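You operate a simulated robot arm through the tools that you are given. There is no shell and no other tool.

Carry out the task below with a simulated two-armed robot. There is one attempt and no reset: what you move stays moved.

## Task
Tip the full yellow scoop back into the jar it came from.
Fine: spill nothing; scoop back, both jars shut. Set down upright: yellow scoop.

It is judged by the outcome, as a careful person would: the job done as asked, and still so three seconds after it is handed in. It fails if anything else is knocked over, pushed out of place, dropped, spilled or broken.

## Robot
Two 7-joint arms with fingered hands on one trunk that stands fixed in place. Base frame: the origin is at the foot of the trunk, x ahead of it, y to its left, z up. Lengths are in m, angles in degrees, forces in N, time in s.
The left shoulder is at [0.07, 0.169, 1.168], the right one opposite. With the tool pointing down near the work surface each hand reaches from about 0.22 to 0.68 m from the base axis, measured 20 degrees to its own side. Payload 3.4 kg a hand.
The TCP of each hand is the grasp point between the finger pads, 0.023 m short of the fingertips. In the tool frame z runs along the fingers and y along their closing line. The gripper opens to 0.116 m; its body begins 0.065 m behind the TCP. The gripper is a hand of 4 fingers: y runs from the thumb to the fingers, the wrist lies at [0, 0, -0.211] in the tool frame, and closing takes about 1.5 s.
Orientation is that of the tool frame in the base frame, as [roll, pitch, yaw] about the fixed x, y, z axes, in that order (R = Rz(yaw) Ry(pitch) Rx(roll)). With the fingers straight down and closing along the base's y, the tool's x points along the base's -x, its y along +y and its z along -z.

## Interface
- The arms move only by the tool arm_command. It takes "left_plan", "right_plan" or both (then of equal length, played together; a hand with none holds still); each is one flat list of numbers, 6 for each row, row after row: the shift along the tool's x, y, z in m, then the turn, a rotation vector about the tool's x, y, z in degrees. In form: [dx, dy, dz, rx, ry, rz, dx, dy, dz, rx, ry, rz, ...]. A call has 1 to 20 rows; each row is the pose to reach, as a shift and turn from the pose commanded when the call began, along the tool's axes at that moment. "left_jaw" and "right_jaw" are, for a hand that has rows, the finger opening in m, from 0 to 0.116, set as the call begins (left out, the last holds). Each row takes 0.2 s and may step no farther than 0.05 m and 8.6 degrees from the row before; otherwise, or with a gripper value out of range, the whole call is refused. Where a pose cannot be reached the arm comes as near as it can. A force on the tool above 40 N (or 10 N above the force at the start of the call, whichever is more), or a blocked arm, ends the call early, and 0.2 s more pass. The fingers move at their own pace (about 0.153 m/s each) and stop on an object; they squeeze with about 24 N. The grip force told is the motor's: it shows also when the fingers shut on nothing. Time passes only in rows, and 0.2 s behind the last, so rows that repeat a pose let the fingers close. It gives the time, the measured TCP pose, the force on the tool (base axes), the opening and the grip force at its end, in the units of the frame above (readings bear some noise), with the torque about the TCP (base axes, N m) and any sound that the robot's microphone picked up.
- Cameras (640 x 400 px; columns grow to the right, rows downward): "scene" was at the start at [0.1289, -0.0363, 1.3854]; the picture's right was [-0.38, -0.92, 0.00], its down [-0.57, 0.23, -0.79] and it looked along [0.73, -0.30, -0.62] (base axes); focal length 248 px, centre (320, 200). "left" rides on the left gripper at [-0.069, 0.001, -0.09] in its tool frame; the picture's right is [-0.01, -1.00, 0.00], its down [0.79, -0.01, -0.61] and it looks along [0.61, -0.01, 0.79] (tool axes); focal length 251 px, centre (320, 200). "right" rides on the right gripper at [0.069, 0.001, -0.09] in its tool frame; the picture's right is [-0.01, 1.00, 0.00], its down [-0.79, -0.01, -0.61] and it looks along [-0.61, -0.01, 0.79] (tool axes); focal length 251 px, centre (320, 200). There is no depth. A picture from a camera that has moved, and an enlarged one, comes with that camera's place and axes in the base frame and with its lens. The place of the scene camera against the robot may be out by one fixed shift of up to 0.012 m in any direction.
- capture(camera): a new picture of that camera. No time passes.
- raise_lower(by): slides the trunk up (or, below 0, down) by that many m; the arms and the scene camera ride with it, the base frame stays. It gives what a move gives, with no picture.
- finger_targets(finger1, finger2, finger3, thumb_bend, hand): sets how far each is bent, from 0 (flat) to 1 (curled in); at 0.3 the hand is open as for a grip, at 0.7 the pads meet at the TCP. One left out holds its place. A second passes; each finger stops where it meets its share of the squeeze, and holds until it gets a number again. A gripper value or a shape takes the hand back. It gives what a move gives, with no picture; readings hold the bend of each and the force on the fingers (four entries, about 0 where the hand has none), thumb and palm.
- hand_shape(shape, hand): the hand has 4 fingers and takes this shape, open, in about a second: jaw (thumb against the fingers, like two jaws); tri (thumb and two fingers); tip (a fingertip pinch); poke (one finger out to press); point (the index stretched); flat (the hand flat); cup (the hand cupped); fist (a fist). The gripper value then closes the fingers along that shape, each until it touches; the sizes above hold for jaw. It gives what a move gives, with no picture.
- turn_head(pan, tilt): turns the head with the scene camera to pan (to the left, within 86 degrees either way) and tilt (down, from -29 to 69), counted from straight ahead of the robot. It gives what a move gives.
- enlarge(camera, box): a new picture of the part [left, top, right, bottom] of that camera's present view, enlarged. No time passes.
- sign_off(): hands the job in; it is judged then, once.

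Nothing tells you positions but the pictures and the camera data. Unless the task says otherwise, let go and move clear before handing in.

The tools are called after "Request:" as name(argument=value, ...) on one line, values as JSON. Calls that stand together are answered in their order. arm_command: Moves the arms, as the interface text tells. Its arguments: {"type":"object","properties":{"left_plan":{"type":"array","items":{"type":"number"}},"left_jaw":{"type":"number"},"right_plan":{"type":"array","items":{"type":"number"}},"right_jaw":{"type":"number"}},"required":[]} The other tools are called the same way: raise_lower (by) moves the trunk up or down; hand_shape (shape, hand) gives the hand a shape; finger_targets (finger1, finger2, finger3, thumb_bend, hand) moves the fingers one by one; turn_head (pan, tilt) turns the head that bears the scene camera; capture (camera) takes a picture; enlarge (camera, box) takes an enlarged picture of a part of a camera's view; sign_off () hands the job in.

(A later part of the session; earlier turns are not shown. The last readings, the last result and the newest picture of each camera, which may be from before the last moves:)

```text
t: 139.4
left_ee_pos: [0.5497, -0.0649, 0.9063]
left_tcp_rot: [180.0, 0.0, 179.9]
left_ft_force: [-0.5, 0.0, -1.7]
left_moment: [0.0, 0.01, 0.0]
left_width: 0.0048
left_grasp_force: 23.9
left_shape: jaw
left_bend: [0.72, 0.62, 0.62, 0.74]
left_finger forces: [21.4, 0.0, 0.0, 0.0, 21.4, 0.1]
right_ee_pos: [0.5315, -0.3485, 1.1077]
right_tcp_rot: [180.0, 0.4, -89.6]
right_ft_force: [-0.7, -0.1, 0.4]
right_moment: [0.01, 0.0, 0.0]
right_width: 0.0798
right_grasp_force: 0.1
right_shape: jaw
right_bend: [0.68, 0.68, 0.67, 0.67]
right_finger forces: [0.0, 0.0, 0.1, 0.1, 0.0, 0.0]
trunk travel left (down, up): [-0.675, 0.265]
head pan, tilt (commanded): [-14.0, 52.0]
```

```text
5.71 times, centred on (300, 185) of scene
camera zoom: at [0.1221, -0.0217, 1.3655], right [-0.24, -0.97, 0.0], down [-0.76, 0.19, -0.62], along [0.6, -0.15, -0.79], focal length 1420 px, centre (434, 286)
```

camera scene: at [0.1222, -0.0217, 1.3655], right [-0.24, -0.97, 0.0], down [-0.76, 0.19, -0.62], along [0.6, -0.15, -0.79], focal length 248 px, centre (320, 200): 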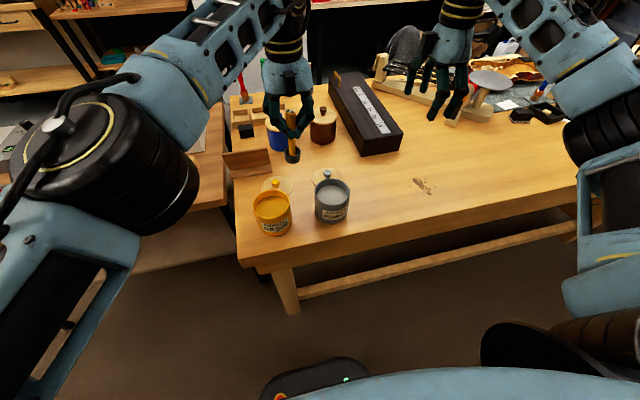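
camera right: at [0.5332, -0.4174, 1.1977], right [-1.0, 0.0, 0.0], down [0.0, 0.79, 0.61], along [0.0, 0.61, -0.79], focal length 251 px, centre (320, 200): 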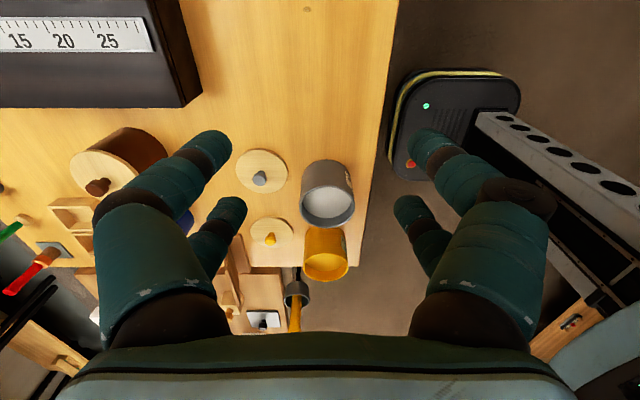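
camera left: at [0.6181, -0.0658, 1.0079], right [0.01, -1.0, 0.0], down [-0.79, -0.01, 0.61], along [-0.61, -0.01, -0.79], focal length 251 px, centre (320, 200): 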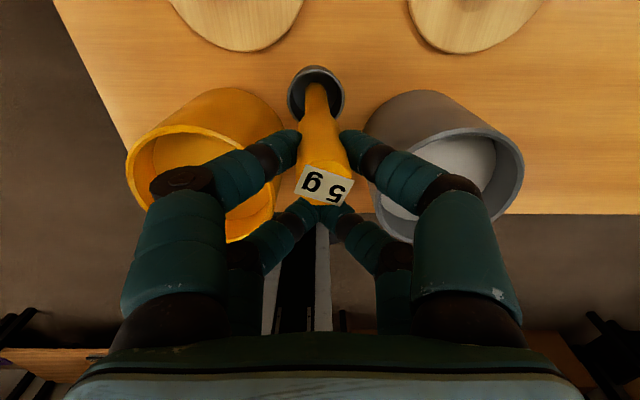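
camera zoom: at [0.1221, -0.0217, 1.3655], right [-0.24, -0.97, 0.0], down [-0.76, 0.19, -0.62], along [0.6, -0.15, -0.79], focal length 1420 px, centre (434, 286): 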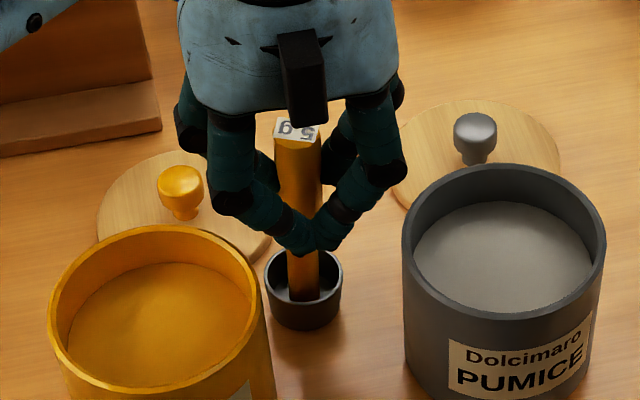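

No contact yet. I'll keep creeping down.

Request:
arm_command(left_plan=[0, 0, 0.001, 0, 0, 0, 0, 0, 0.002, 0, 0, 0, 0, 0, 0.003, 0, 0, 0, 0, 0, 0.003, 0, 0, 0])

Request:
arm_command(left_plan=[0, 0, 0.001, 0, 0, 0, 0, 0, 0.002, 0, 0, 0, 0, 0, 0.002, 0, 0, 0])

Request:
enlarge(camera="scene", box=[260, 150, 340, 220])

```text
t: 140.4
left_ee_pos: [0.548, -0.065, 0.904]
left_tcp_rot: [179.9, 0.0, -179.9]
left_ft_force: [0.0, 0.4, -1.1]
left_moment: [0.02, 0.01, -0.02]
left_width: 0.0045
left_grasp_force: 24.2
left_shape: jaw
left_bend: [0.72, 0.62, 0.62, 0.74]
left_finger forces: [21.5, 0.1, 0.0, 0.0, 21.4, 0.1]
right_ee_pos: [0.5314, -0.3495, 1.1087]
right_tcp_rot: [179.8, 0.5, -89.5]
right_ft_force: [0.3, -0.3, -0.7]
right_moment: [-0.04, 0.01, 0.03]
right_width: 0.0796
right_grasp_force: 0.0
right_shape: jaw
right_bend: [0.68, 0.68, 0.67, 0.67]
right_finger forces: [0.0, 0.0, 0.0, 0.0, 0.1, 0.0]
trunk travel left (down, up): [-0.675, 0.265]
head pan, tilt (commanded): [-14.0, 52.0]
```

```text
t: 141.2
left_ee_pos: [0.5476, -0.0651, 0.9019]
left_tcp_rot: [180.0, 0.0, -179.9]
left_ft_force: [0.0, 1.4, 3.3]
left_moment: [0.02, -0.03, 0.0]
left_width: 0.0049
left_grasp_force: 24.1
left_shape: jaw
left_bend: [0.72, 0.62, 0.62, 0.75]
left_finger forces: [22.8, 0.1, 0.0, 0.0, 21.9, 0.0]
right_ee_pos: [0.5319, -0.349, 1.1081]
right_tcp_rot: [179.9, 0.5, -89.3]
right_ft_force: [0.2, 0.0, 0.2]
right_moment: [0.03, 0.02, -0.01]
right_width: 0.0798
right_grasp_force: 0.1
right_shape: jaw
right_bend: [0.68, 0.68, 0.67, 0.67]
right_finger forces: [0.0, 0.0, 0.0, 0.1, 0.0, 0.0]
trunk travel left (down, up): [-0.675, 0.265]
head pan, tilt (commanded): [-14.0, 52.0]
```

```text
5.71 times, centred on (300, 185) of scene
camera zoom: at [0.1216, -0.0214, 1.3656], right [-0.24, -0.97, 0.0], down [-0.76, 0.19, -0.62], along [0.6, -0.15, -0.79], focal length 1420 px, centre (434, 286)
```

zoom: 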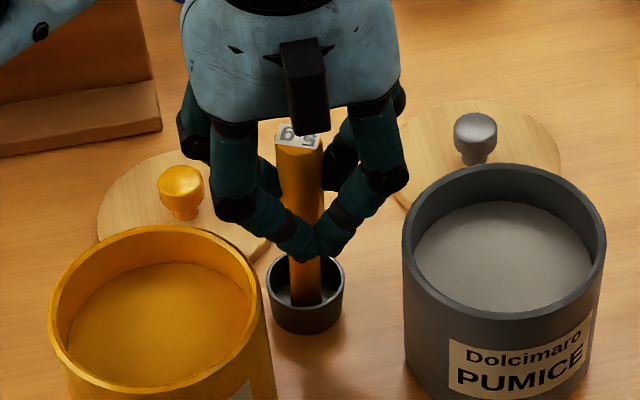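

I feel contact (about 4 N). I'll open only a little, because the jar rims are close beside the fingers, and then rise straight up.

Request:
arm_command(left_plan=[0, 0, -0.0005, 0, 0, 0, 0, 0, -0.001, 0, 0, 0, 0, 0, -0.001, 0, 0, 0, 0, 0, -0.001, 0, 0, 0, 0, 0, -0.001, 0, 0, 0], left_jaw=0.045)

Request:
capture(camera="left")

Request:
enlarge(camera="scene", box=[260, 150, 340, 220])

```text
t: 142.4
left_ee_pos: [0.5486, -0.0653, 0.9035]
left_tcp_rot: [180.0, 0.1, -179.9]
left_ft_force: [0.5, -1.4, -0.8]
left_moment: [-0.02, 0.03, 0.01]
left_width: 0.0447
left_grasp_force: 0.0
left_shape: jaw
left_bend: [0.73, 0.73, 0.73, 0.77]
left_finger forces: [0.0, 0.1, 0.0, 0.1, 0.1, 0.1]
right_ee_pos: [0.5318, -0.3493, 1.108]
right_tcp_rot: [179.9, 0.5, -89.6]
right_ft_force: [0.8, 0.2, -0.2]
right_moment: [0.01, 0.02, 0.0]
right_width: 0.0798
right_grasp_force: 0.1
right_shape: jaw
right_bend: [0.68, 0.68, 0.67, 0.67]
right_finger forces: [0.1, 0.0, 0.1, 0.0, 0.0, 0.1]
trunk travel left (down, up): [-0.675, 0.265]
head pan, tilt (commanded): [-14.0, 52.0]
```

```text
taken
camera left: at [0.6169, -0.0646, 0.9919], right [0.01, -1.0, 0.0], down [-0.8, -0.01, 0.61], along [-0.61, -0.01, -0.8], focal length 251 px, centre (320, 200)
```

left: 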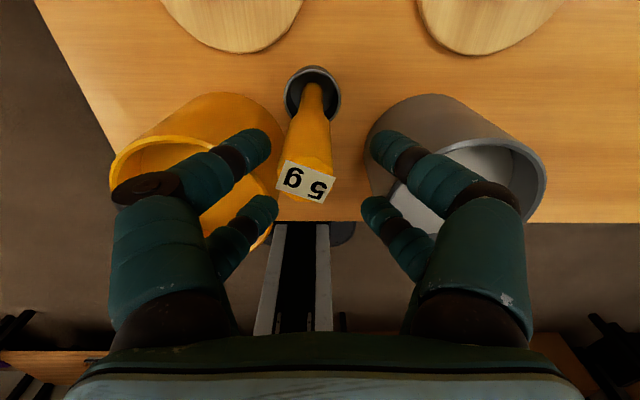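

```text
5.71 times, centred on (300, 185) of scene
camera zoom: at [0.1219, -0.0217, 1.3655], right [-0.24, -0.97, 0.0], down [-0.76, 0.19, -0.62], along [0.6, -0.15, -0.79], focal length 1420 px, centre (434, 286)
```

zoom: 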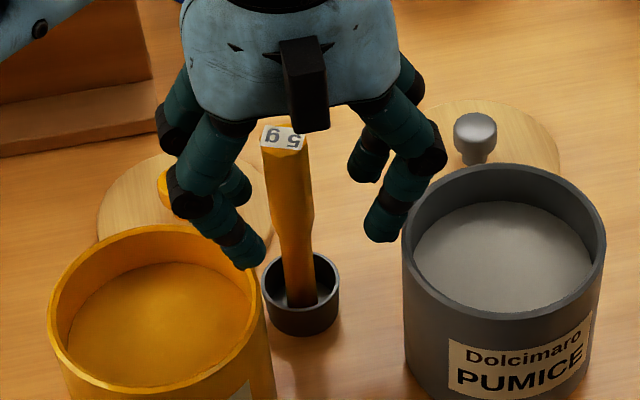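

It's released and the scoop stands upright on its own. I'll raise the left hand straight up and move it clear to the left.

Request:
arm_command(left_plan=[0, 0.002, -0.01, 0, 0, 0, 0, 0.003, -0.025, 0, 0, 0, 0, 0.003, -0.05, 0, 0, 0, 0, 0.003, -0.08, 0, 0, 0, 0, 0.003, -0.11, 0, 0, 0, 0, 0.003, -0.14, 0, 0, 0, 0, 0.003, -0.17, 0, 0, 0, 0, 0.04, -0.19, 0, 0, 0, 0.01, 0.08, -0.2, 0, 0, 0, 0.02, 0.12, -0.2, 0, 0, 0, 0.03, 0.16, -0.2, 0, 0, 0, 0.04, 0.2, -0.2, 0, 0, 0, 0.05, 0.24, -0.2, 0, 0, 0, 0.06, 0.28, -0.2, 0, 0, 0, 0.07, 0.32, -0.2, 0, 0, 0, 0.07, 0.32, -0.2, 0, 0, 0])

Request:
capture(camera="scene")

Request:
capture(camera="right")

Request:
enlarge(camera="scene", box=[230, 130, 370, 250])

```text
t: 145.8
left_ee_pos: [0.4763, 0.2562, 1.1034]
left_tcp_rot: [180.0, 0.0, 179.9]
left_ft_force: [-0.1, -1.2, -0.1]
left_moment: [0.0, -0.01, 0.01]
left_width: 0.0446
left_grasp_force: 0.0
left_shape: jaw
left_bend: [0.73, 0.73, 0.73, 0.77]
left_finger forces: [0.1, 0.0, 0.1, 0.1, 0.1, 0.0]
right_ee_pos: [0.532, -0.3488, 1.108]
right_tcp_rot: [179.8, 0.6, -89.5]
right_ft_force: [1.0, 0.0, -0.3]
right_moment: [0.01, 0.01, 0.0]
right_width: 0.0798
right_grasp_force: 0.1
right_shape: jaw
right_bend: [0.68, 0.68, 0.67, 0.67]
right_finger forces: [0.0, 0.0, 0.0, 0.1, 0.1, 0.1]
trunk travel left (down, up): [-0.675, 0.265]
head pan, tilt (commanded): [-14.0, 52.0]
```

```text
taken
camera scene: at [0.1223, -0.0226, 1.3655], right [-0.24, -0.97, 0.0], down [-0.76, 0.19, -0.62], along [0.6, -0.15, -0.79], focal length 248 px, centre (320, 200)
```

scene: 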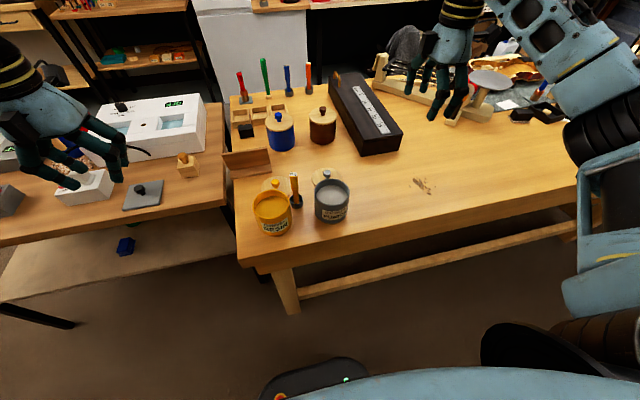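

```text
taken
camera right: at [0.5332, -0.4183, 1.1973], right [-1.0, 0.0, 0.0], down [0.0, 0.79, 0.61], along [0.0, 0.61, -0.79], focal length 251 px, centre (320, 200)
```

right: 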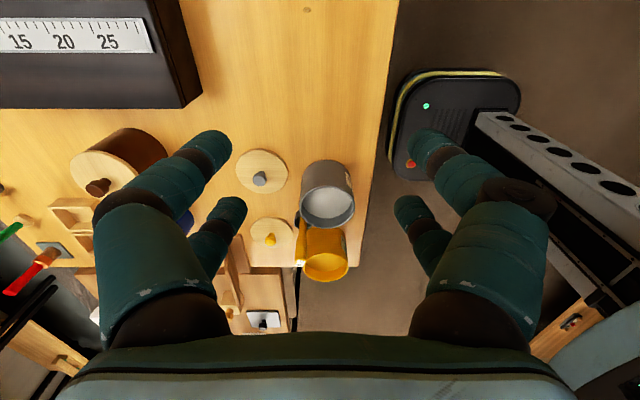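

```text
3.33 times, centred on (300, 190) of scene
camera zoom: at [0.1223, -0.0226, 1.3655], right [-0.24, -0.97, 0.0], down [-0.76, 0.19, -0.62], along [0.6, -0.15, -0.79], focal length 828 px, centre (387, 233)
```

zoom: 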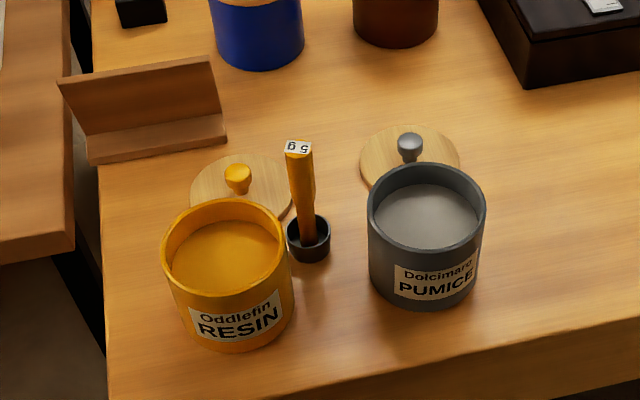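

The scoop stands upright between the jars and nothing has spilled. The right hand goes over it next.

Request:
arm_command(right_plan=[-0.034, -0.0042, 0.0047, 0, 0, 0, -0.0681, -0.0084, 0.0095, 0, 0, 0, -0.1021, -0.0126, 0.0142, 0, 0, 0, -0.1362, -0.0168, 0.0189, 0, 0, 0, -0.1702, -0.021, 0.0237, 0, 0, 0, -0.2043, -0.0252, 0.0284, 0, 0, 0, -0.2383, -0.0294, 0.0331, 0, 0, 0, -0.2724, -0.0336, 0.0379, 0, 0, 0, -0.3064, -0.0378, 0.0426, 0, 0, 0, -0.3064, -0.0378, 0.0426, 0, 0, 0])

Request:
capture(camera="right")

Request:
enlarge(camera="right", box=[260, 40, 380, 190])

```text
t: 148.0
left_ee_pos: [0.478, 0.2534, 1.104]
left_tcp_rot: [-180.0, -0.1, 179.9]
left_ft_force: [1.2, 0.2, -0.2]
left_moment: [0.02, 0.01, 0.0]
left_width: 0.0442
left_grasp_force: 0.0
left_shape: jaw
left_bend: [0.73, 0.73, 0.73, 0.77]
left_finger forces: [0.0, 0.0, 0.0, 0.0, 0.0, 0.0]
right_ee_pos: [0.5677, -0.0458, 1.066]
right_tcp_rot: [179.9, 0.7, -89.6]
right_ft_force: [0.4, -1.2, -0.7]
right_moment: [0.02, -0.02, -0.01]
right_width: 0.0794
right_grasp_force: 0.0
right_shape: jaw
right_bend: [0.68, 0.68, 0.67, 0.67]
right_finger forces: [0.0, 0.0, 0.0, 0.1, 0.0, 0.0]
trunk travel left (down, up): [-0.675, 0.265]
head pan, tilt (commanded): [-14.0, 52.0]
```

```text
taken
camera right: at [0.5687, -0.1137, 1.1564], right [-1.0, 0.0, 0.0], down [0.0, 0.79, 0.61], along [0.0, 0.61, -0.79], focal length 251 px, centre (320, 200)
```

right: 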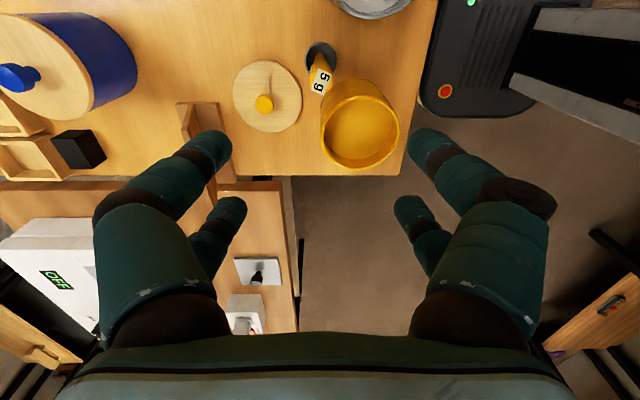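

```text
2.67 times, centred on (320, 115) of right
camera zoom: at [0.5687, -0.1137, 1.1564], right [-1.0, 0.0, 0.0], down [0.0, 0.79, 0.61], along [0.0, 0.61, -0.79], focal length 670 px, centre (320, 427)
```

zoom: 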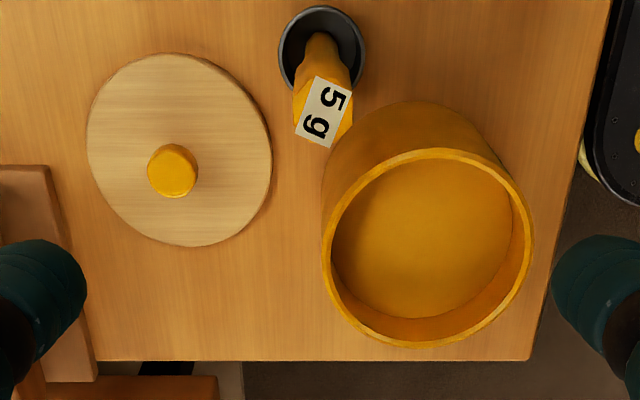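

The scoop is at (0.567, −0.061), vertical. I'll descend over it in two steps.

Request:
arm_command(right_plan=[0.0003, 0.0003, 0.025, 0, 0, 0, 0.0006, 0.0006, 0.05, 0, 0, 0, 0.0009, 0.0009, 0.075, 0, 0, 0, 0.0012, 0.0012, 0.1, 0, 0, 0, 0.0012, 0.0012, 0.1, 0, 0, 0])

Request:
capture(camera="right")

Request:
enlarge(camera="scene", box=[230, 110, 370, 250])

```text
t: 149.2
left_ee_pos: [0.4778, 0.2561, 1.1041]
left_tcp_rot: [-179.9, 0.0, -180.0]
left_ft_force: [0.8, -0.4, -0.1]
left_moment: [0.0, -0.04, -0.02]
left_width: 0.045
left_grasp_force: 0.0
left_shape: jaw
left_bend: [0.73, 0.73, 0.73, 0.77]
left_finger forces: [0.0, 0.0, 0.1, 0.0, 0.0, 0.0]
right_ee_pos: [0.5651, -0.0444, 0.9689]
right_tcp_rot: [180.0, 0.5, -89.5]
right_ft_force: [-1.0, -0.7, -0.1]
right_moment: [0.02, 0.03, -0.03]
right_width: 0.08
right_grasp_force: 0.1
right_shape: jaw
right_bend: [0.68, 0.68, 0.67, 0.67]
right_finger forces: [0.0, 0.1, 0.0, 0.1, 0.0, 0.0]
trunk travel left (down, up): [-0.675, 0.265]
head pan, tilt (commanded): [-14.0, 52.0]
```

```text
taken
camera right: at [0.5671, -0.1133, 1.0584], right [-1.0, 0.0, 0.0], down [0.0, 0.79, 0.61], along [0.0, 0.61, -0.79], focal length 251 px, centre (320, 200)
```

right: 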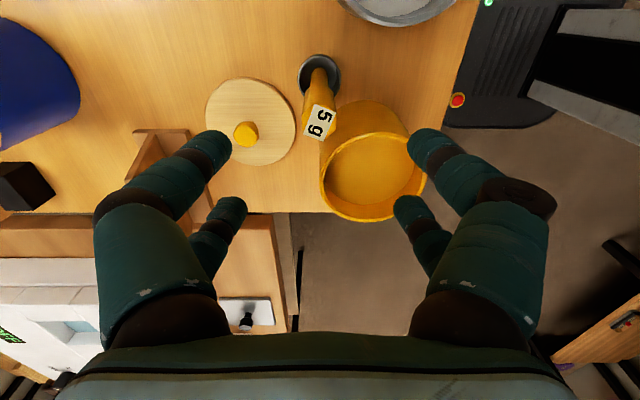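

```text
2.86 times, centred on (300, 180) of scene
camera zoom: at [0.1217, -0.0214, 1.3655], right [-0.24, -0.97, 0.0], down [-0.76, 0.19, -0.62], along [0.6, -0.15, -0.79], focal length 710 px, centre (377, 257)
```

zoom: 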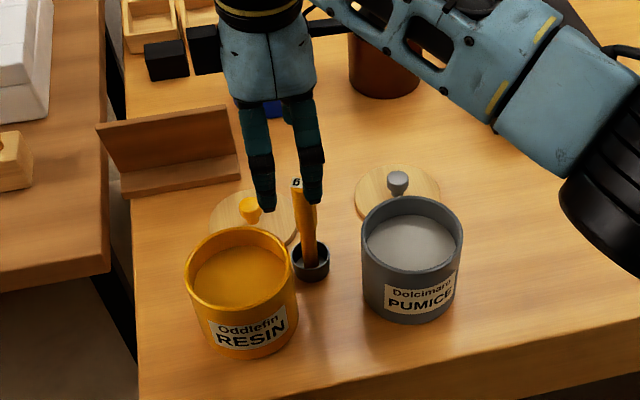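

Alignment is good. I'll go down to the pinch height and close.

Request:
arm_command(right_plan=[0.0002, 0, 0.015, 0, 0, 0, 0.0004, 0, 0.03, 0, 0, 0, 0.0006, 0, 0.045, 0, 0, 0, 0.0008, 0, 0.06, 0, 0, 0, 0.0008, 0, 0.06, 0, 0, 0])

Request:
capture(camera="right")

```text
t: 150.4
left_ee_pos: [0.4776, 0.2565, 1.103]
left_tcp_rot: [-179.9, 0.0, 180.0]
left_ft_force: [-0.8, -1.0, 0.6]
left_moment: [-0.02, 0.0, -0.02]
left_width: 0.0443
left_grasp_force: 0.1
left_shape: jaw
left_bend: [0.73, 0.73, 0.73, 0.77]
left_finger forces: [0.0, 0.1, 0.0, 0.1, 0.0, 0.0]
right_ee_pos: [0.5653, -0.0437, 0.9075]
right_tcp_rot: [179.9, 0.5, -89.6]
right_ft_force: [0.5, 0.2, 0.2]
right_moment: [0.0, -0.04, 0.0]
right_width: 0.0798
right_grasp_force: 0.0
right_shape: jaw
right_bend: [0.68, 0.68, 0.67, 0.67]
right_finger forces: [0.0, 0.0, 0.0, 0.1, 0.1, 0.1]
trunk travel left (down, up): [-0.675, 0.265]
head pan, tilt (commanded): [-14.0, 52.0]
```

```text
taken
camera right: at [0.5662, -0.1129, 0.9976], right [-1.0, 0.0, 0.0], down [0.0, 0.79, 0.61], along [0.0, 0.61, -0.79], focal length 251 px, centre (320, 200)
```

right: 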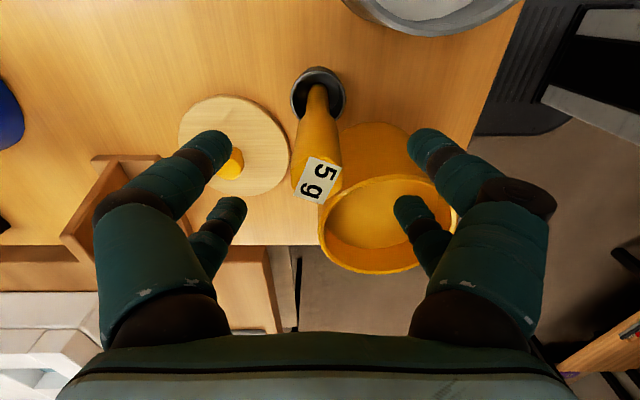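

Closing on the handle.

Request:
arm_command(right_plan=[0, 0, 0, 0, 0, 0, 0, 0, 0, 0, 0, 0, 0, 0, 0, 0, 0, 0, 0, 0, 0, 0, 0, 0, 0, 0, 0, 0, 0, 0, 0, 0, 0, 0, 0, 0, 0, 0, 0, 0, 0, 0, 0, 0, 0, 0, 0, 0], right_jaw=0.0)

Request:
capture(camera="right")

Request:
enlarge(camera="scene", box=[230, 130, 370, 250])

```text
t: 152.2
left_ee_pos: [0.4772, 0.2555, 1.103]
left_tcp_rot: [-180.0, 0.0, -179.9]
left_ft_force: [0.5, 0.6, -1.1]
left_moment: [-0.03, -0.03, 0.02]
left_width: 0.0444
left_grasp_force: 0.1
left_shape: jaw
left_bend: [0.73, 0.73, 0.73, 0.77]
left_finger forces: [0.1, 0.1, 0.0, 0.1, 0.0, 0.0]
right_ee_pos: [0.5656, -0.0437, 0.9078]
right_tcp_rot: [179.9, 0.6, -89.5]
right_ft_force: [0.3, -0.4, 0.3]
right_moment: [0.04, 0.01, -0.02]
right_width: 0.0048
right_grasp_force: 23.6
right_shape: jaw
right_bend: [0.72, 0.62, 0.62, 0.74]
right_finger forces: [21.4, 0.1, 0.0, 0.0, 21.4, 0.1]
trunk travel left (down, up): [-0.675, 0.265]
head pan, tilt (commanded): [-14.0, 52.0]
```

```text
taken
camera right: at [0.5664, -0.113, 0.9977], right [-1.0, 0.0, 0.0], down [0.0, 0.79, 0.61], along [0.0, 0.61, -0.79], focal length 251 px, centre (320, 200)
```

right: 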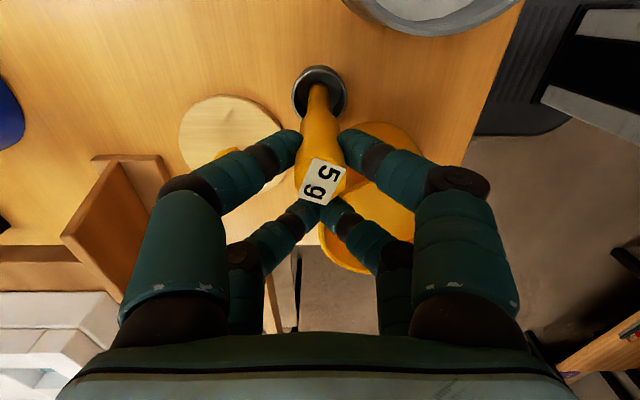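

```text
3.33 times, centred on (300, 190) of scene
camera zoom: at [0.1221, -0.0215, 1.3655], right [-0.24, -0.97, 0.0], down [-0.76, 0.19, -0.62], along [0.6, -0.15, -0.79], focal length 828 px, centre (387, 233)
```

zoom: 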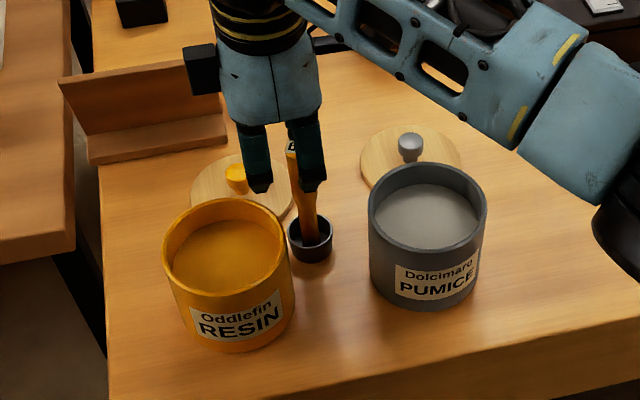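

It's gripped firmly. I'll lift and carry the empty scoop back over its original spot at (0.4997, −0.279).

Request:
arm_command(right_plan=[0, 0, -0.01, 0, 0, 0, 0, 0, -0.03, 0, 0, 0, 0, 0, -0.055, 0, 0, 0, 0, 0, -0.08, 0, 0, 0, 0, 0, -0.105, 0, 0, 0, 0, 0, -0.13, 0, 0, 0, 0, 0, -0.15, 0, 0, 0, 0.008, 0.0026, -0.15, 0, 0, 0, 0.026, 0.0083, -0.15, 0, 0, 0, 0.05, 0.016, -0.15, 0, 0, 0, 0.077, 0.0246, -0.151, 0, 0, 0, 0.104, 0.0333, -0.151, 0, 0, 0, 0.131, 0.0419, -0.151, 0, 0, 0, 0.158, 0.0505, -0.151, 0, 0, 0, 0.182, 0.0582, -0.152, 0, 0, 0, 0.201, 0.0643, -0.152, 0, 0, 0, 0.213, 0.0681, -0.152, 0, 0, 0, 0.2169, 0.0694, -0.1522, 0, 0, 0, 0.2169, 0.0694, -0.1522, 0, 0, 0, 0.2169, 0.0694, -0.1522, 0, 0, 0])

Request:
capture(camera="right")

Request:
capture(camera="scene")

```text
t: 156.4
left_ee_pos: [0.4766, 0.2549, 1.1049]
left_tcp_rot: [-179.9, 0.0, -179.9]
left_ft_force: [-0.7, 0.0, -1.1]
left_moment: [0.03, 0.0, 0.0]
left_width: 0.045
left_grasp_force: 0.0
left_shape: jaw
left_bend: [0.73, 0.73, 0.73, 0.77]
left_finger forces: [0.0, 0.1, 0.0, 0.0, 0.1, 0.0]
right_ee_pos: [0.4995, -0.2636, 1.0578]
right_tcp_rot: [179.9, 0.5, -89.5]
right_ft_force: [0.4, 0.4, -1.3]
right_moment: [0.02, 0.04, 0.01]
right_width: 0.0042
right_grasp_force: 24.2
right_shape: jaw
right_bend: [0.72, 0.62, 0.62, 0.74]
right_finger forces: [21.4, 0.0, 0.1, 0.0, 21.4, 0.0]
trunk travel left (down, up): [-0.675, 0.265]
head pan, tilt (commanded): [-14.0, 52.0]
```

```text
taken
camera right: at [0.4993, -0.332, 1.1477], right [-1.0, 0.0, 0.0], down [0.0, 0.79, 0.61], along [0.0, 0.61, -0.79], focal length 251 px, centre (320, 200)
```

right: 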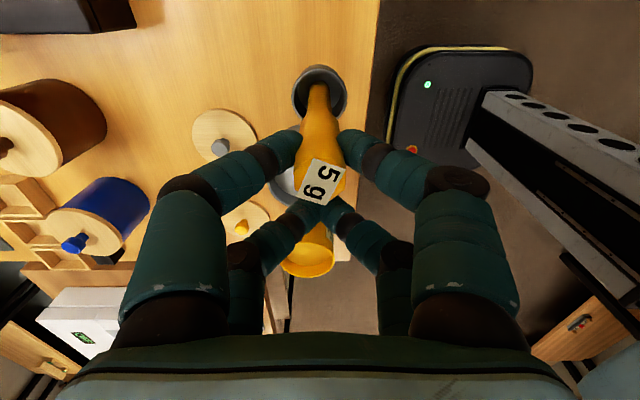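

```text
taken
camera scene: at [0.122, -0.0217, 1.3655], right [-0.24, -0.97, 0.0], down [-0.76, 0.19, -0.62], along [0.6, -0.15, -0.79], focal length 248 px, centre (320, 200)
```

scene: 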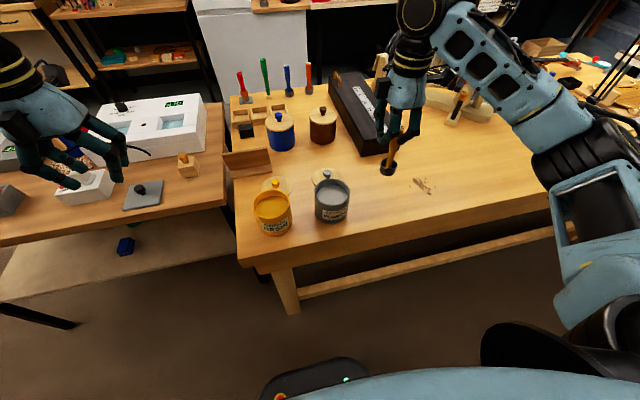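

The scoop hangs vertical above its home spot. I'll lower it to the table.

Request:
arm_command(right_plan=[0, 0, 0.012, 0, 0, 0, 0, 0, 0.032, 0, 0, 0, 0, 0, 0.055, 0, 0, 0, 0, 0, 0.08, 0, 0, 0, 0, 0, 0.105, 0, 0, 0, 0, 0, 0.125, 0, 0, 0, 0, 0, 0.138, 0, 0, 0, 0, 0, 0.143, 0, 0, 0, 0, 0, 0.146, 0, 0, 0, 0, 0, 0.146, 0, 0, 0])

Request:
arm_command(right_plan=[0, 0, 0.001, 0, 0, 0, 0, 0, 0.002, 0, 0, 0, 0, 0, 0.002, 0, 0, 0])

Request:
enlarge(camera="scene", box=[330, 130, 440, 230])

```text
t: 158.6
left_ee_pos: [0.4778, 0.2555, 1.1031]
left_tcp_rot: [-180.0, 0.0, -180.0]
left_ft_force: [-0.1, 0.8, -0.8]
left_moment: [0.0, 0.0, 0.02]
left_width: 0.0447
left_grasp_force: 0.1
left_shape: jaw
left_bend: [0.73, 0.73, 0.73, 0.77]
left_finger forces: [0.0, 0.0, 0.1, 0.0, 0.1, 0.1]
right_ee_pos: [0.4948, -0.263, 0.9101]
right_tcp_rot: [179.9, 0.4, -89.4]
right_ft_force: [0.2, 1.1, -0.5]
right_moment: [0.04, -0.01, -0.01]
right_width: 0.0046
right_grasp_force: 24.4
right_shape: jaw
right_bend: [0.72, 0.62, 0.62, 0.74]
right_finger forces: [21.4, 0.1, 0.1, 0.0, 21.5, 0.0]
trunk travel left (down, up): [-0.675, 0.265]
head pan, tilt (commanded): [-14.0, 52.0]
```

```text
t: 159.4
left_ee_pos: [0.477, 0.2541, 1.1021]
left_tcp_rot: [180.0, 0.0, -180.0]
left_ft_force: [-0.6, -1.0, -0.3]
left_moment: [0.02, 0.02, 0.0]
left_width: 0.0445
left_grasp_force: 0.1
left_shape: jaw
left_bend: [0.73, 0.73, 0.73, 0.77]
left_finger forces: [0.0, 0.0, 0.0, 0.0, 0.1, 0.0]
right_ee_pos: [0.497, -0.2622, 0.9101]
right_tcp_rot: [180.0, 0.5, -89.4]
right_ft_force: [0.2, -0.1, -0.4]
right_moment: [0.0, -0.02, -0.01]
right_width: 0.0046
right_grasp_force: 24.1
right_shape: jaw
right_bend: [0.72, 0.62, 0.62, 0.74]
right_finger forces: [21.4, 0.0, 0.1, 0.1, 21.4, 0.1]
trunk travel left (down, up): [-0.675, 0.265]
head pan, tilt (commanded): [-14.0, 52.0]
```

```text
4.00 times, centred on (385, 180) of scene
camera zoom: at [0.1221, -0.0216, 1.3655], right [-0.24, -0.97, 0.0], down [-0.76, 0.19, -0.62], along [0.6, -0.15, -0.79], focal length 994 px, centre (60, 280)
```

zoom: 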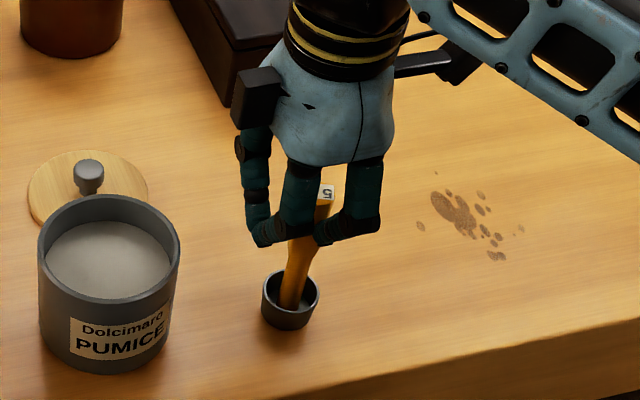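

It's almost down. I'll creep the last millimetres to contact.

Request:
arm_command(right_plan=[0, 0, 0.001, 0, 0, 0, 0, 0, 0.002, 0, 0, 0, 0, 0, 0.002, 0, 0, 0])

Request:
arm_command(right_plan=[0, 0, 0.001, 0, 0, 0, 0, 0, 0.001, 0, 0, 0])

Request:
capture(camera="right")

```text
t: 160.2
left_ee_pos: [0.4768, 0.2549, 1.1036]
left_tcp_rot: [-180.0, 0.0, 180.0]
left_ft_force: [0.4, 0.0, -0.9]
left_moment: [0.05, 0.0, -0.01]
left_width: 0.0445
left_grasp_force: 0.1
left_shape: jaw
left_bend: [0.73, 0.73, 0.73, 0.77]
left_finger forces: [0.0, 0.1, 0.0, 0.0, 0.1, 0.0]
right_ee_pos: [0.4961, -0.2627, 0.9083]
right_tcp_rot: [179.9, 0.4, -89.4]
right_ft_force: [-1.3, -0.9, -1.5]
right_moment: [0.02, 0.03, 0.03]
right_width: 0.0048
right_grasp_force: 24.4
right_shape: jaw
right_bend: [0.72, 0.62, 0.62, 0.74]
right_finger forces: [21.4, 0.0, 0.1, 0.0, 21.4, 0.0]
trunk travel left (down, up): [-0.675, 0.265]
head pan, tilt (commanded): [-14.0, 52.0]
```

```text
t: 160.8
left_ee_pos: [0.4775, 0.2555, 1.1027]
left_tcp_rot: [180.0, 0.0, -180.0]
left_ft_force: [-0.3, 0.5, -0.5]
left_moment: [0.01, 0.0, 0.0]
left_width: 0.0446
left_grasp_force: 0.1
left_shape: jaw
left_bend: [0.73, 0.73, 0.73, 0.77]
left_finger forces: [0.0, 0.0, 0.1, 0.0, 0.0, 0.0]
right_ee_pos: [0.4963, -0.2626, 0.9066]
right_tcp_rot: [179.9, 0.5, -89.6]
right_ft_force: [-0.6, 0.4, 1.7]
right_moment: [-0.03, -0.02, -0.03]
right_width: 0.0043
right_grasp_force: 23.8
right_shape: jaw
right_bend: [0.72, 0.62, 0.62, 0.74]
right_finger forces: [22.1, 0.0, 0.1, 0.1, 22.1, 0.0]
trunk travel left (down, up): [-0.675, 0.265]
head pan, tilt (commanded): [-14.0, 52.0]
```

```text
taken
camera right: at [0.4972, -0.3312, 0.9972], right [-1.0, 0.0, 0.0], down [0.0, 0.79, 0.61], along [0.0, 0.61, -0.79], focal length 251 px, centre (320, 200)
```

right: 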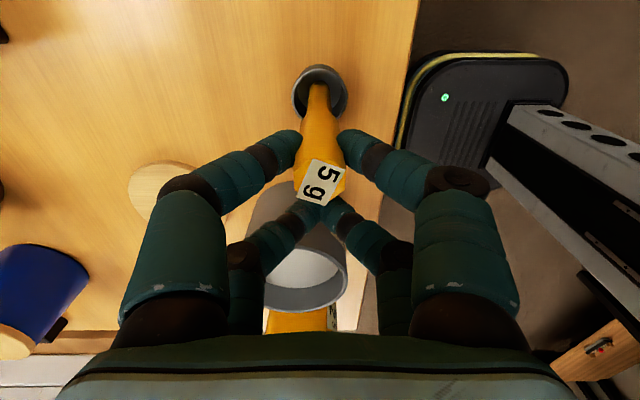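

Contact felt. I'll open and let it stand.

Request:
arm_command(right_plan=[0, 0, 0, 0, 0, 0, 0, 0, -0.001, 0, 0, 0, 0, 0, -0.001, 0, 0, 0, 0, 0, -0.001, 0, 0, 0, 0, 0, -0.001, 0, 0, 0, 0, 0, -0.001, 0, 0, 0], right_jaw=0.07)

Request:
capture(camera="right")

Request:
enlarge(camera="scene", box=[330, 130, 440, 230])

```text
t: 162.2
left_ee_pos: [0.4776, 0.2559, 1.1039]
left_tcp_rot: [-180.0, 0.0, -180.0]
left_ft_force: [0.2, -0.4, 0.1]
left_moment: [-0.02, -0.02, 0.02]
left_width: 0.0445
left_grasp_force: 0.0
left_shape: jaw
left_bend: [0.73, 0.73, 0.73, 0.77]
left_finger forces: [0.0, 0.0, 0.0, 0.0, 0.0, 0.0]
right_ee_pos: [0.4962, -0.2625, 0.9085]
right_tcp_rot: [179.9, 0.5, -89.4]
right_ft_force: [0.6, -0.7, 1.2]
right_moment: [-0.02, 0.02, 0.0]
right_width: 0.0695
right_grasp_force: 0.2
right_shape: jaw
right_bend: [0.71, 0.71, 0.71, 0.72]
right_finger forces: [0.0, 0.1, 0.1, 0.1, 0.0, 0.1]
trunk travel left (down, up): [-0.675, 0.265]
head pan, tilt (commanded): [-14.0, 52.0]
```

```text
taken
camera right: at [0.4978, -0.3305, 0.9977], right [-1.0, 0.0, 0.0], down [0.0, 0.79, 0.61], along [0.0, 0.61, -0.79], focal length 251 px, centre (320, 200)
```

right: 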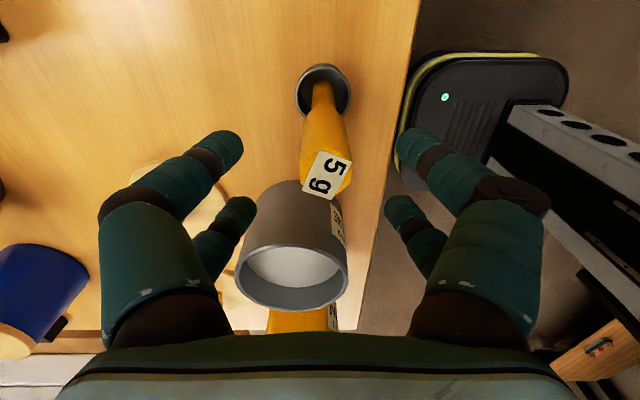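

```text
4.00 times, centred on (385, 180) of scene
camera zoom: at [0.1219, -0.0215, 1.3655], right [-0.24, -0.97, 0.0], down [-0.76, 0.19, -0.62], along [0.6, -0.15, -0.79], focal length 994 px, centre (60, 280)
```

zoom: 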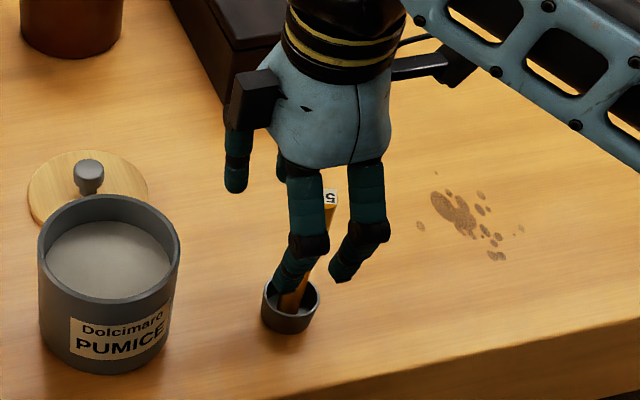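

The scoop is home and standing upright. I'll raise the right hand and confirm with a look before starting on the lids.

Request:
arm_command(right_plan=[0, 0, -0.015, 0, 0, 0, 0, 0, -0.04, 0, 0, 0, 0, 0, -0.075, 0, 0, 0, 0, 0, -0.11, 0, 0, 0, 0, 0, -0.145, 0, 0, 0, 0, 0, -0.18, 0, 0, 0, 0, 0, -0.2, 0, 0, 0, 0, 0, -0.2, 0, 0, 0])

Request:
capture(camera="right")

Request:
enlarge(camera="right", box=[180, 20, 400, 280])

Request:
enlarge(camera="scene", box=[230, 140, 430, 260])

```text
t: 164.0
left_ee_pos: [0.479, 0.2555, 1.1021]
left_tcp_rot: [-180.0, -0.1, 179.8]
left_ft_force: [0.1, 0.4, 0.7]
left_moment: [-0.03, 0.03, -0.01]
left_width: 0.0444
left_grasp_force: 0.2
left_shape: jaw
left_bend: [0.73, 0.73, 0.73, 0.77]
left_finger forces: [0.0, 0.0, 0.1, 0.0, 0.0, 0.1]
right_ee_pos: [0.4963, -0.264, 1.1097]
right_tcp_rot: [180.0, 0.6, -89.5]
right_ft_force: [0.9, -0.7, -0.5]
right_moment: [0.03, 0.0, 0.0]
right_width: 0.0695
right_grasp_force: 0.0
right_shape: jaw
right_bend: [0.71, 0.71, 0.71, 0.72]
right_finger forces: [0.1, 0.0, 0.0, 0.0, 0.0, 0.1]
trunk travel left (down, up): [-0.675, 0.265]
head pan, tilt (commanded): [-14.0, 52.0]
```

```text
taken
camera right: at [0.4973, -0.3326, 1.1989], right [-1.0, 0.0, 0.0], down [0.0, 0.79, 0.61], along [0.0, 0.61, -0.79], focal length 251 px, centre (320, 200)
```

right: 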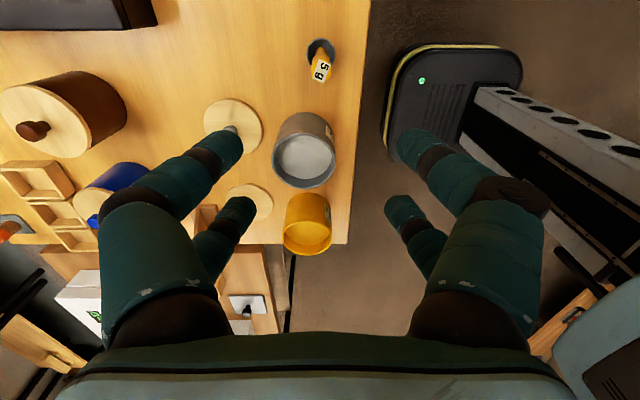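

```text
1.54 times, centred on (290, 150) of right
camera zoom: at [0.4973, -0.3326, 1.1989], right [-1.0, 0.0, 0.0], down [0.0, 0.79, 0.61], along [0.0, 0.61, -0.79], focal length 387 px, centre (366, 277)
```

zoom: 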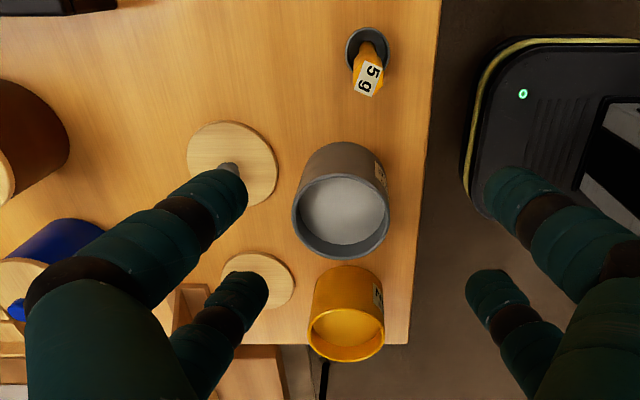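

```text
3.20 times, centred on (330, 200) of scene
camera zoom: at [0.1221, -0.0217, 1.3655], right [-0.24, -0.97, 0.0], down [-0.76, 0.19, -0.62], along [0.6, -0.15, -0.79], focal length 795 px, centre (288, 200)
```

zoom: 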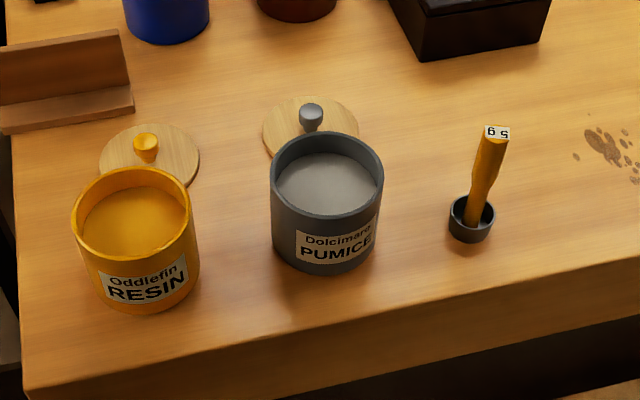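

The scoop is back exactly where it started, upright and empty, and both jars are unmoved. Next are the lids. I'll bring the left hand over the yellow-knobbed lid, tilted slightly forward, to measure the knob.

Request:
arm_command(left_plan=[-0.0153, -0.0319, 0.0091, 0, -2.5, 0, -0.0305, -0.0639, 0.0183, 0, -5, 0, -0.0458, -0.0958, 0.0274, 0, -7.5, 0, -0.061, -0.1278, 0.0365, 0, -10, 0, -0.0763, -0.1597, 0.0456, 0, -12.5, 0, -0.0915, -0.1916, 0.0548, 0, -15, 0, -0.1068, -0.2236, 0.0639, 0, -17.5, 0, -0.122, -0.2555, 0.073, 0, -20, 0, -0.122, -0.2555, 0.073, 0, -20, 0], left_jaw=0.06)

Request:
capture(camera="left")

Request:
enlarge(camera="left", box=[240, 40, 400, 200])

Request:
capture(camera="scene")

```text
t: 166.0
left_ee_pos: [0.6003, 0.0006, 1.0285]
left_tcp_rot: [-179.9, 20.0, 180.0]
left_ft_force: [0.9, 0.5, -0.6]
left_moment: [-0.02, -0.01, 0.01]
left_width: 0.0597
left_grasp_force: 0.1
left_shape: jaw
left_bend: [0.72, 0.72, 0.72, 0.75]
left_finger forces: [0.0, 0.0, 0.1, 0.1, 0.1, 0.1]
right_ee_pos: [0.4969, -0.2632, 1.1085]
right_tcp_rot: [179.9, 0.6, -89.5]
right_ft_force: [0.6, -0.9, -0.3]
right_moment: [0.05, 0.0, -0.01]
right_width: 0.0693
right_grasp_force: 0.1
right_shape: jaw
right_bend: [0.71, 0.71, 0.71, 0.72]
right_finger forces: [0.0, 0.1, 0.1, 0.0, 0.1, 0.0]
trunk travel left (down, up): [-0.675, 0.265]
head pan, tilt (commanded): [-14.0, 52.0]
```

```text
taken
camera left: at [0.6337, 0.0015, 1.1358], right [0.01, -1.0, 0.0], down [-0.95, -0.01, 0.3], along [-0.3, -0.01, -0.95], focal length 251 px, centre (320, 200)
```

left: 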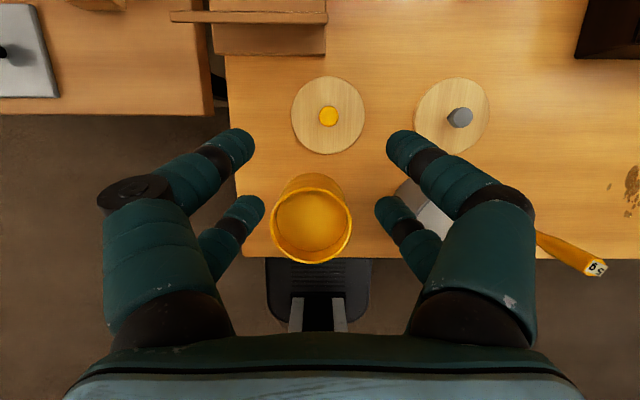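

```text
2.50 times, centred on (320, 120) of left
camera zoom: at [0.6337, 0.0015, 1.1358], right [0.01, -1.0, 0.0], down [-0.95, -0.01, 0.3], along [-0.3, -0.01, -0.95], focal length 629 px, centre (320, 400)
```

zoom: 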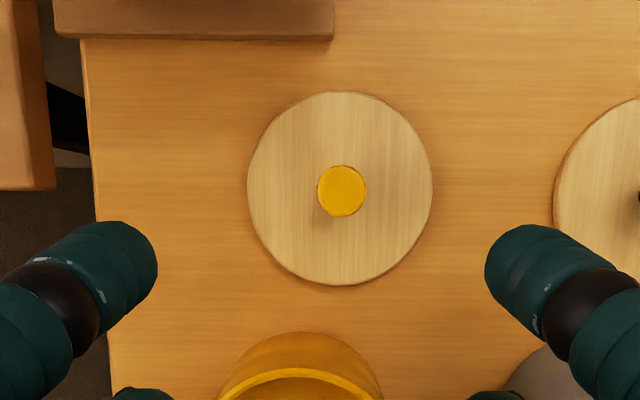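

```text
taken
camera scene: at [0.1217, -0.0207, 1.3656], right [-0.24, -0.97, 0.0], down [-0.76, 0.19, -0.62], along [0.6, -0.15, -0.79], focal length 248 px, centre (320, 200)
```

scene: 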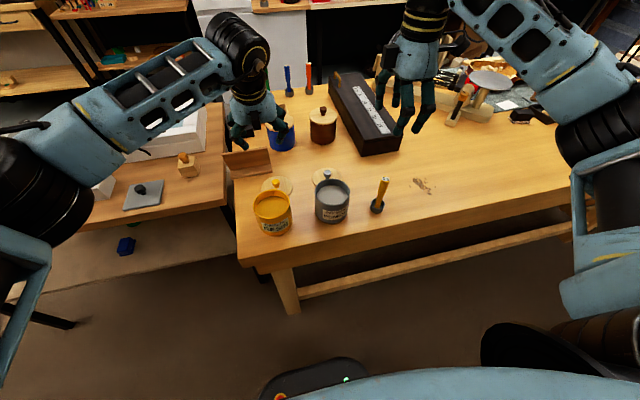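

The yellow knob is at (0.639, −0.011), 24 mm across. I'll approach to just above it.

Request:
arm_command(left_plan=[-0.0009, -0.0022, 0.0275, 0, 0, 0, -0.0018, -0.0044, 0.055, 0, 0, 0, -0.0028, -0.0066, 0.0824, 0, 0, 0, -0.0037, -0.0088, 0.1099, 0, 0, 0, -0.0046, -0.011, 0.1374, 0, 0, 0, -0.0046, -0.011, 0.1374, 0, 0, 0])

Request:
capture(camera="left")

Request:
enlarge(camera="left", box=[220, 60, 420, 260])

Request:
enlarge(camera="scene", box=[210, 110, 330, 230])

```text
t: 167.4
left_ee_pos: [0.6547, -0.0113, 0.9012]
left_tcp_rot: [-180.0, 20.0, 179.8]
left_ft_force: [0.3, -0.4, -0.8]
left_moment: [-0.01, -0.02, 0.0]
left_width: 0.0595
left_grasp_force: 0.0
left_shape: jaw
left_bend: [0.72, 0.72, 0.72, 0.75]
left_finger forces: [0.0, 0.1, 0.0, 0.0, 0.1, 0.0]
right_ee_pos: [0.4959, -0.2629, 1.1095]
right_tcp_rot: [179.9, 0.5, -89.4]
right_ft_force: [-0.3, 0.4, 0.1]
right_moment: [0.02, 0.04, -0.02]
right_width: 0.0696
right_grasp_force: 0.1
right_shape: jaw
right_bend: [0.71, 0.71, 0.71, 0.72]
right_finger forces: [0.0, 0.1, 0.0, 0.1, 0.0, 0.0]
trunk travel left (down, up): [-0.675, 0.265]
head pan, tilt (commanded): [-14.0, 52.0]
```

```text
taken
camera left: at [0.6874, -0.0112, 1.0085], right [0.01, -1.0, 0.0], down [-0.95, -0.01, 0.3], along [-0.3, -0.01, -0.95], focal length 251 px, centre (320, 200)
```

left: 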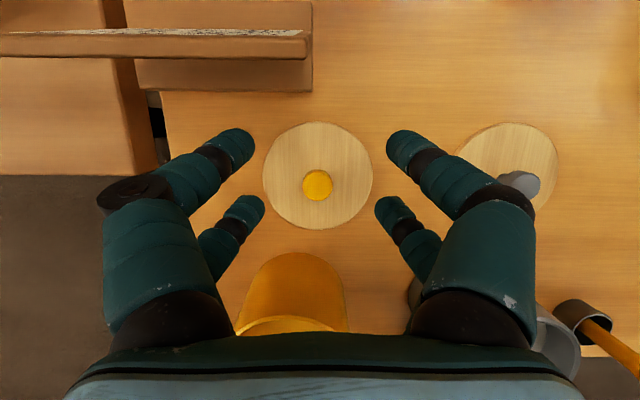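

```text
2.00 times, centred on (320, 160) of left
camera zoom: at [0.6874, -0.0112, 1.0085], right [0.01, -1.0, 0.0], down [-0.95, -0.01, 0.3], along [-0.3, -0.01, -0.95], focal length 503 px, centre (320, 280)
```

zoom: 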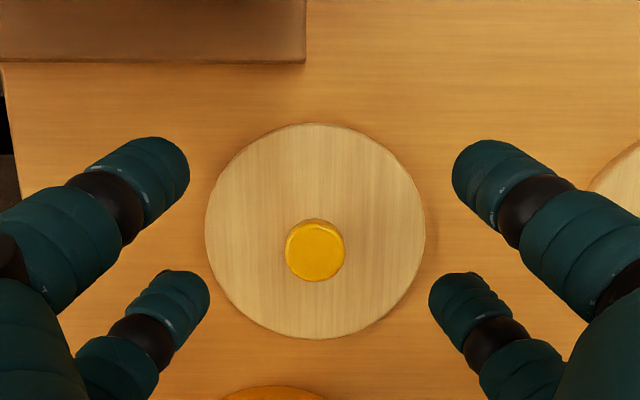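

```text
3.33 times, centred on (270, 170) of scene
camera zoom: at [0.1218, -0.0213, 1.3655], right [-0.24, -0.97, 0.0], down [-0.76, 0.19, -0.62], along [0.6, -0.15, -0.79], focal length 828 px, centre (487, 300)
```

zoom: 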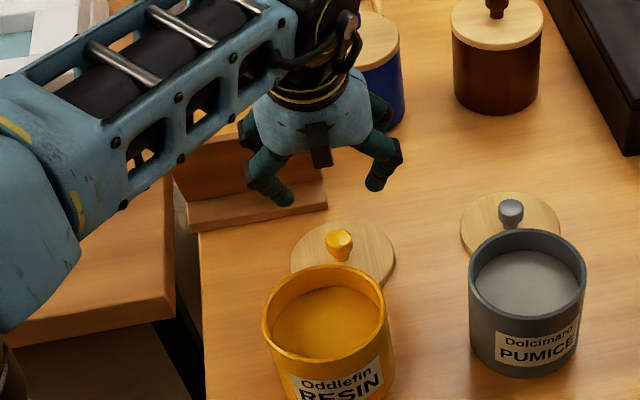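

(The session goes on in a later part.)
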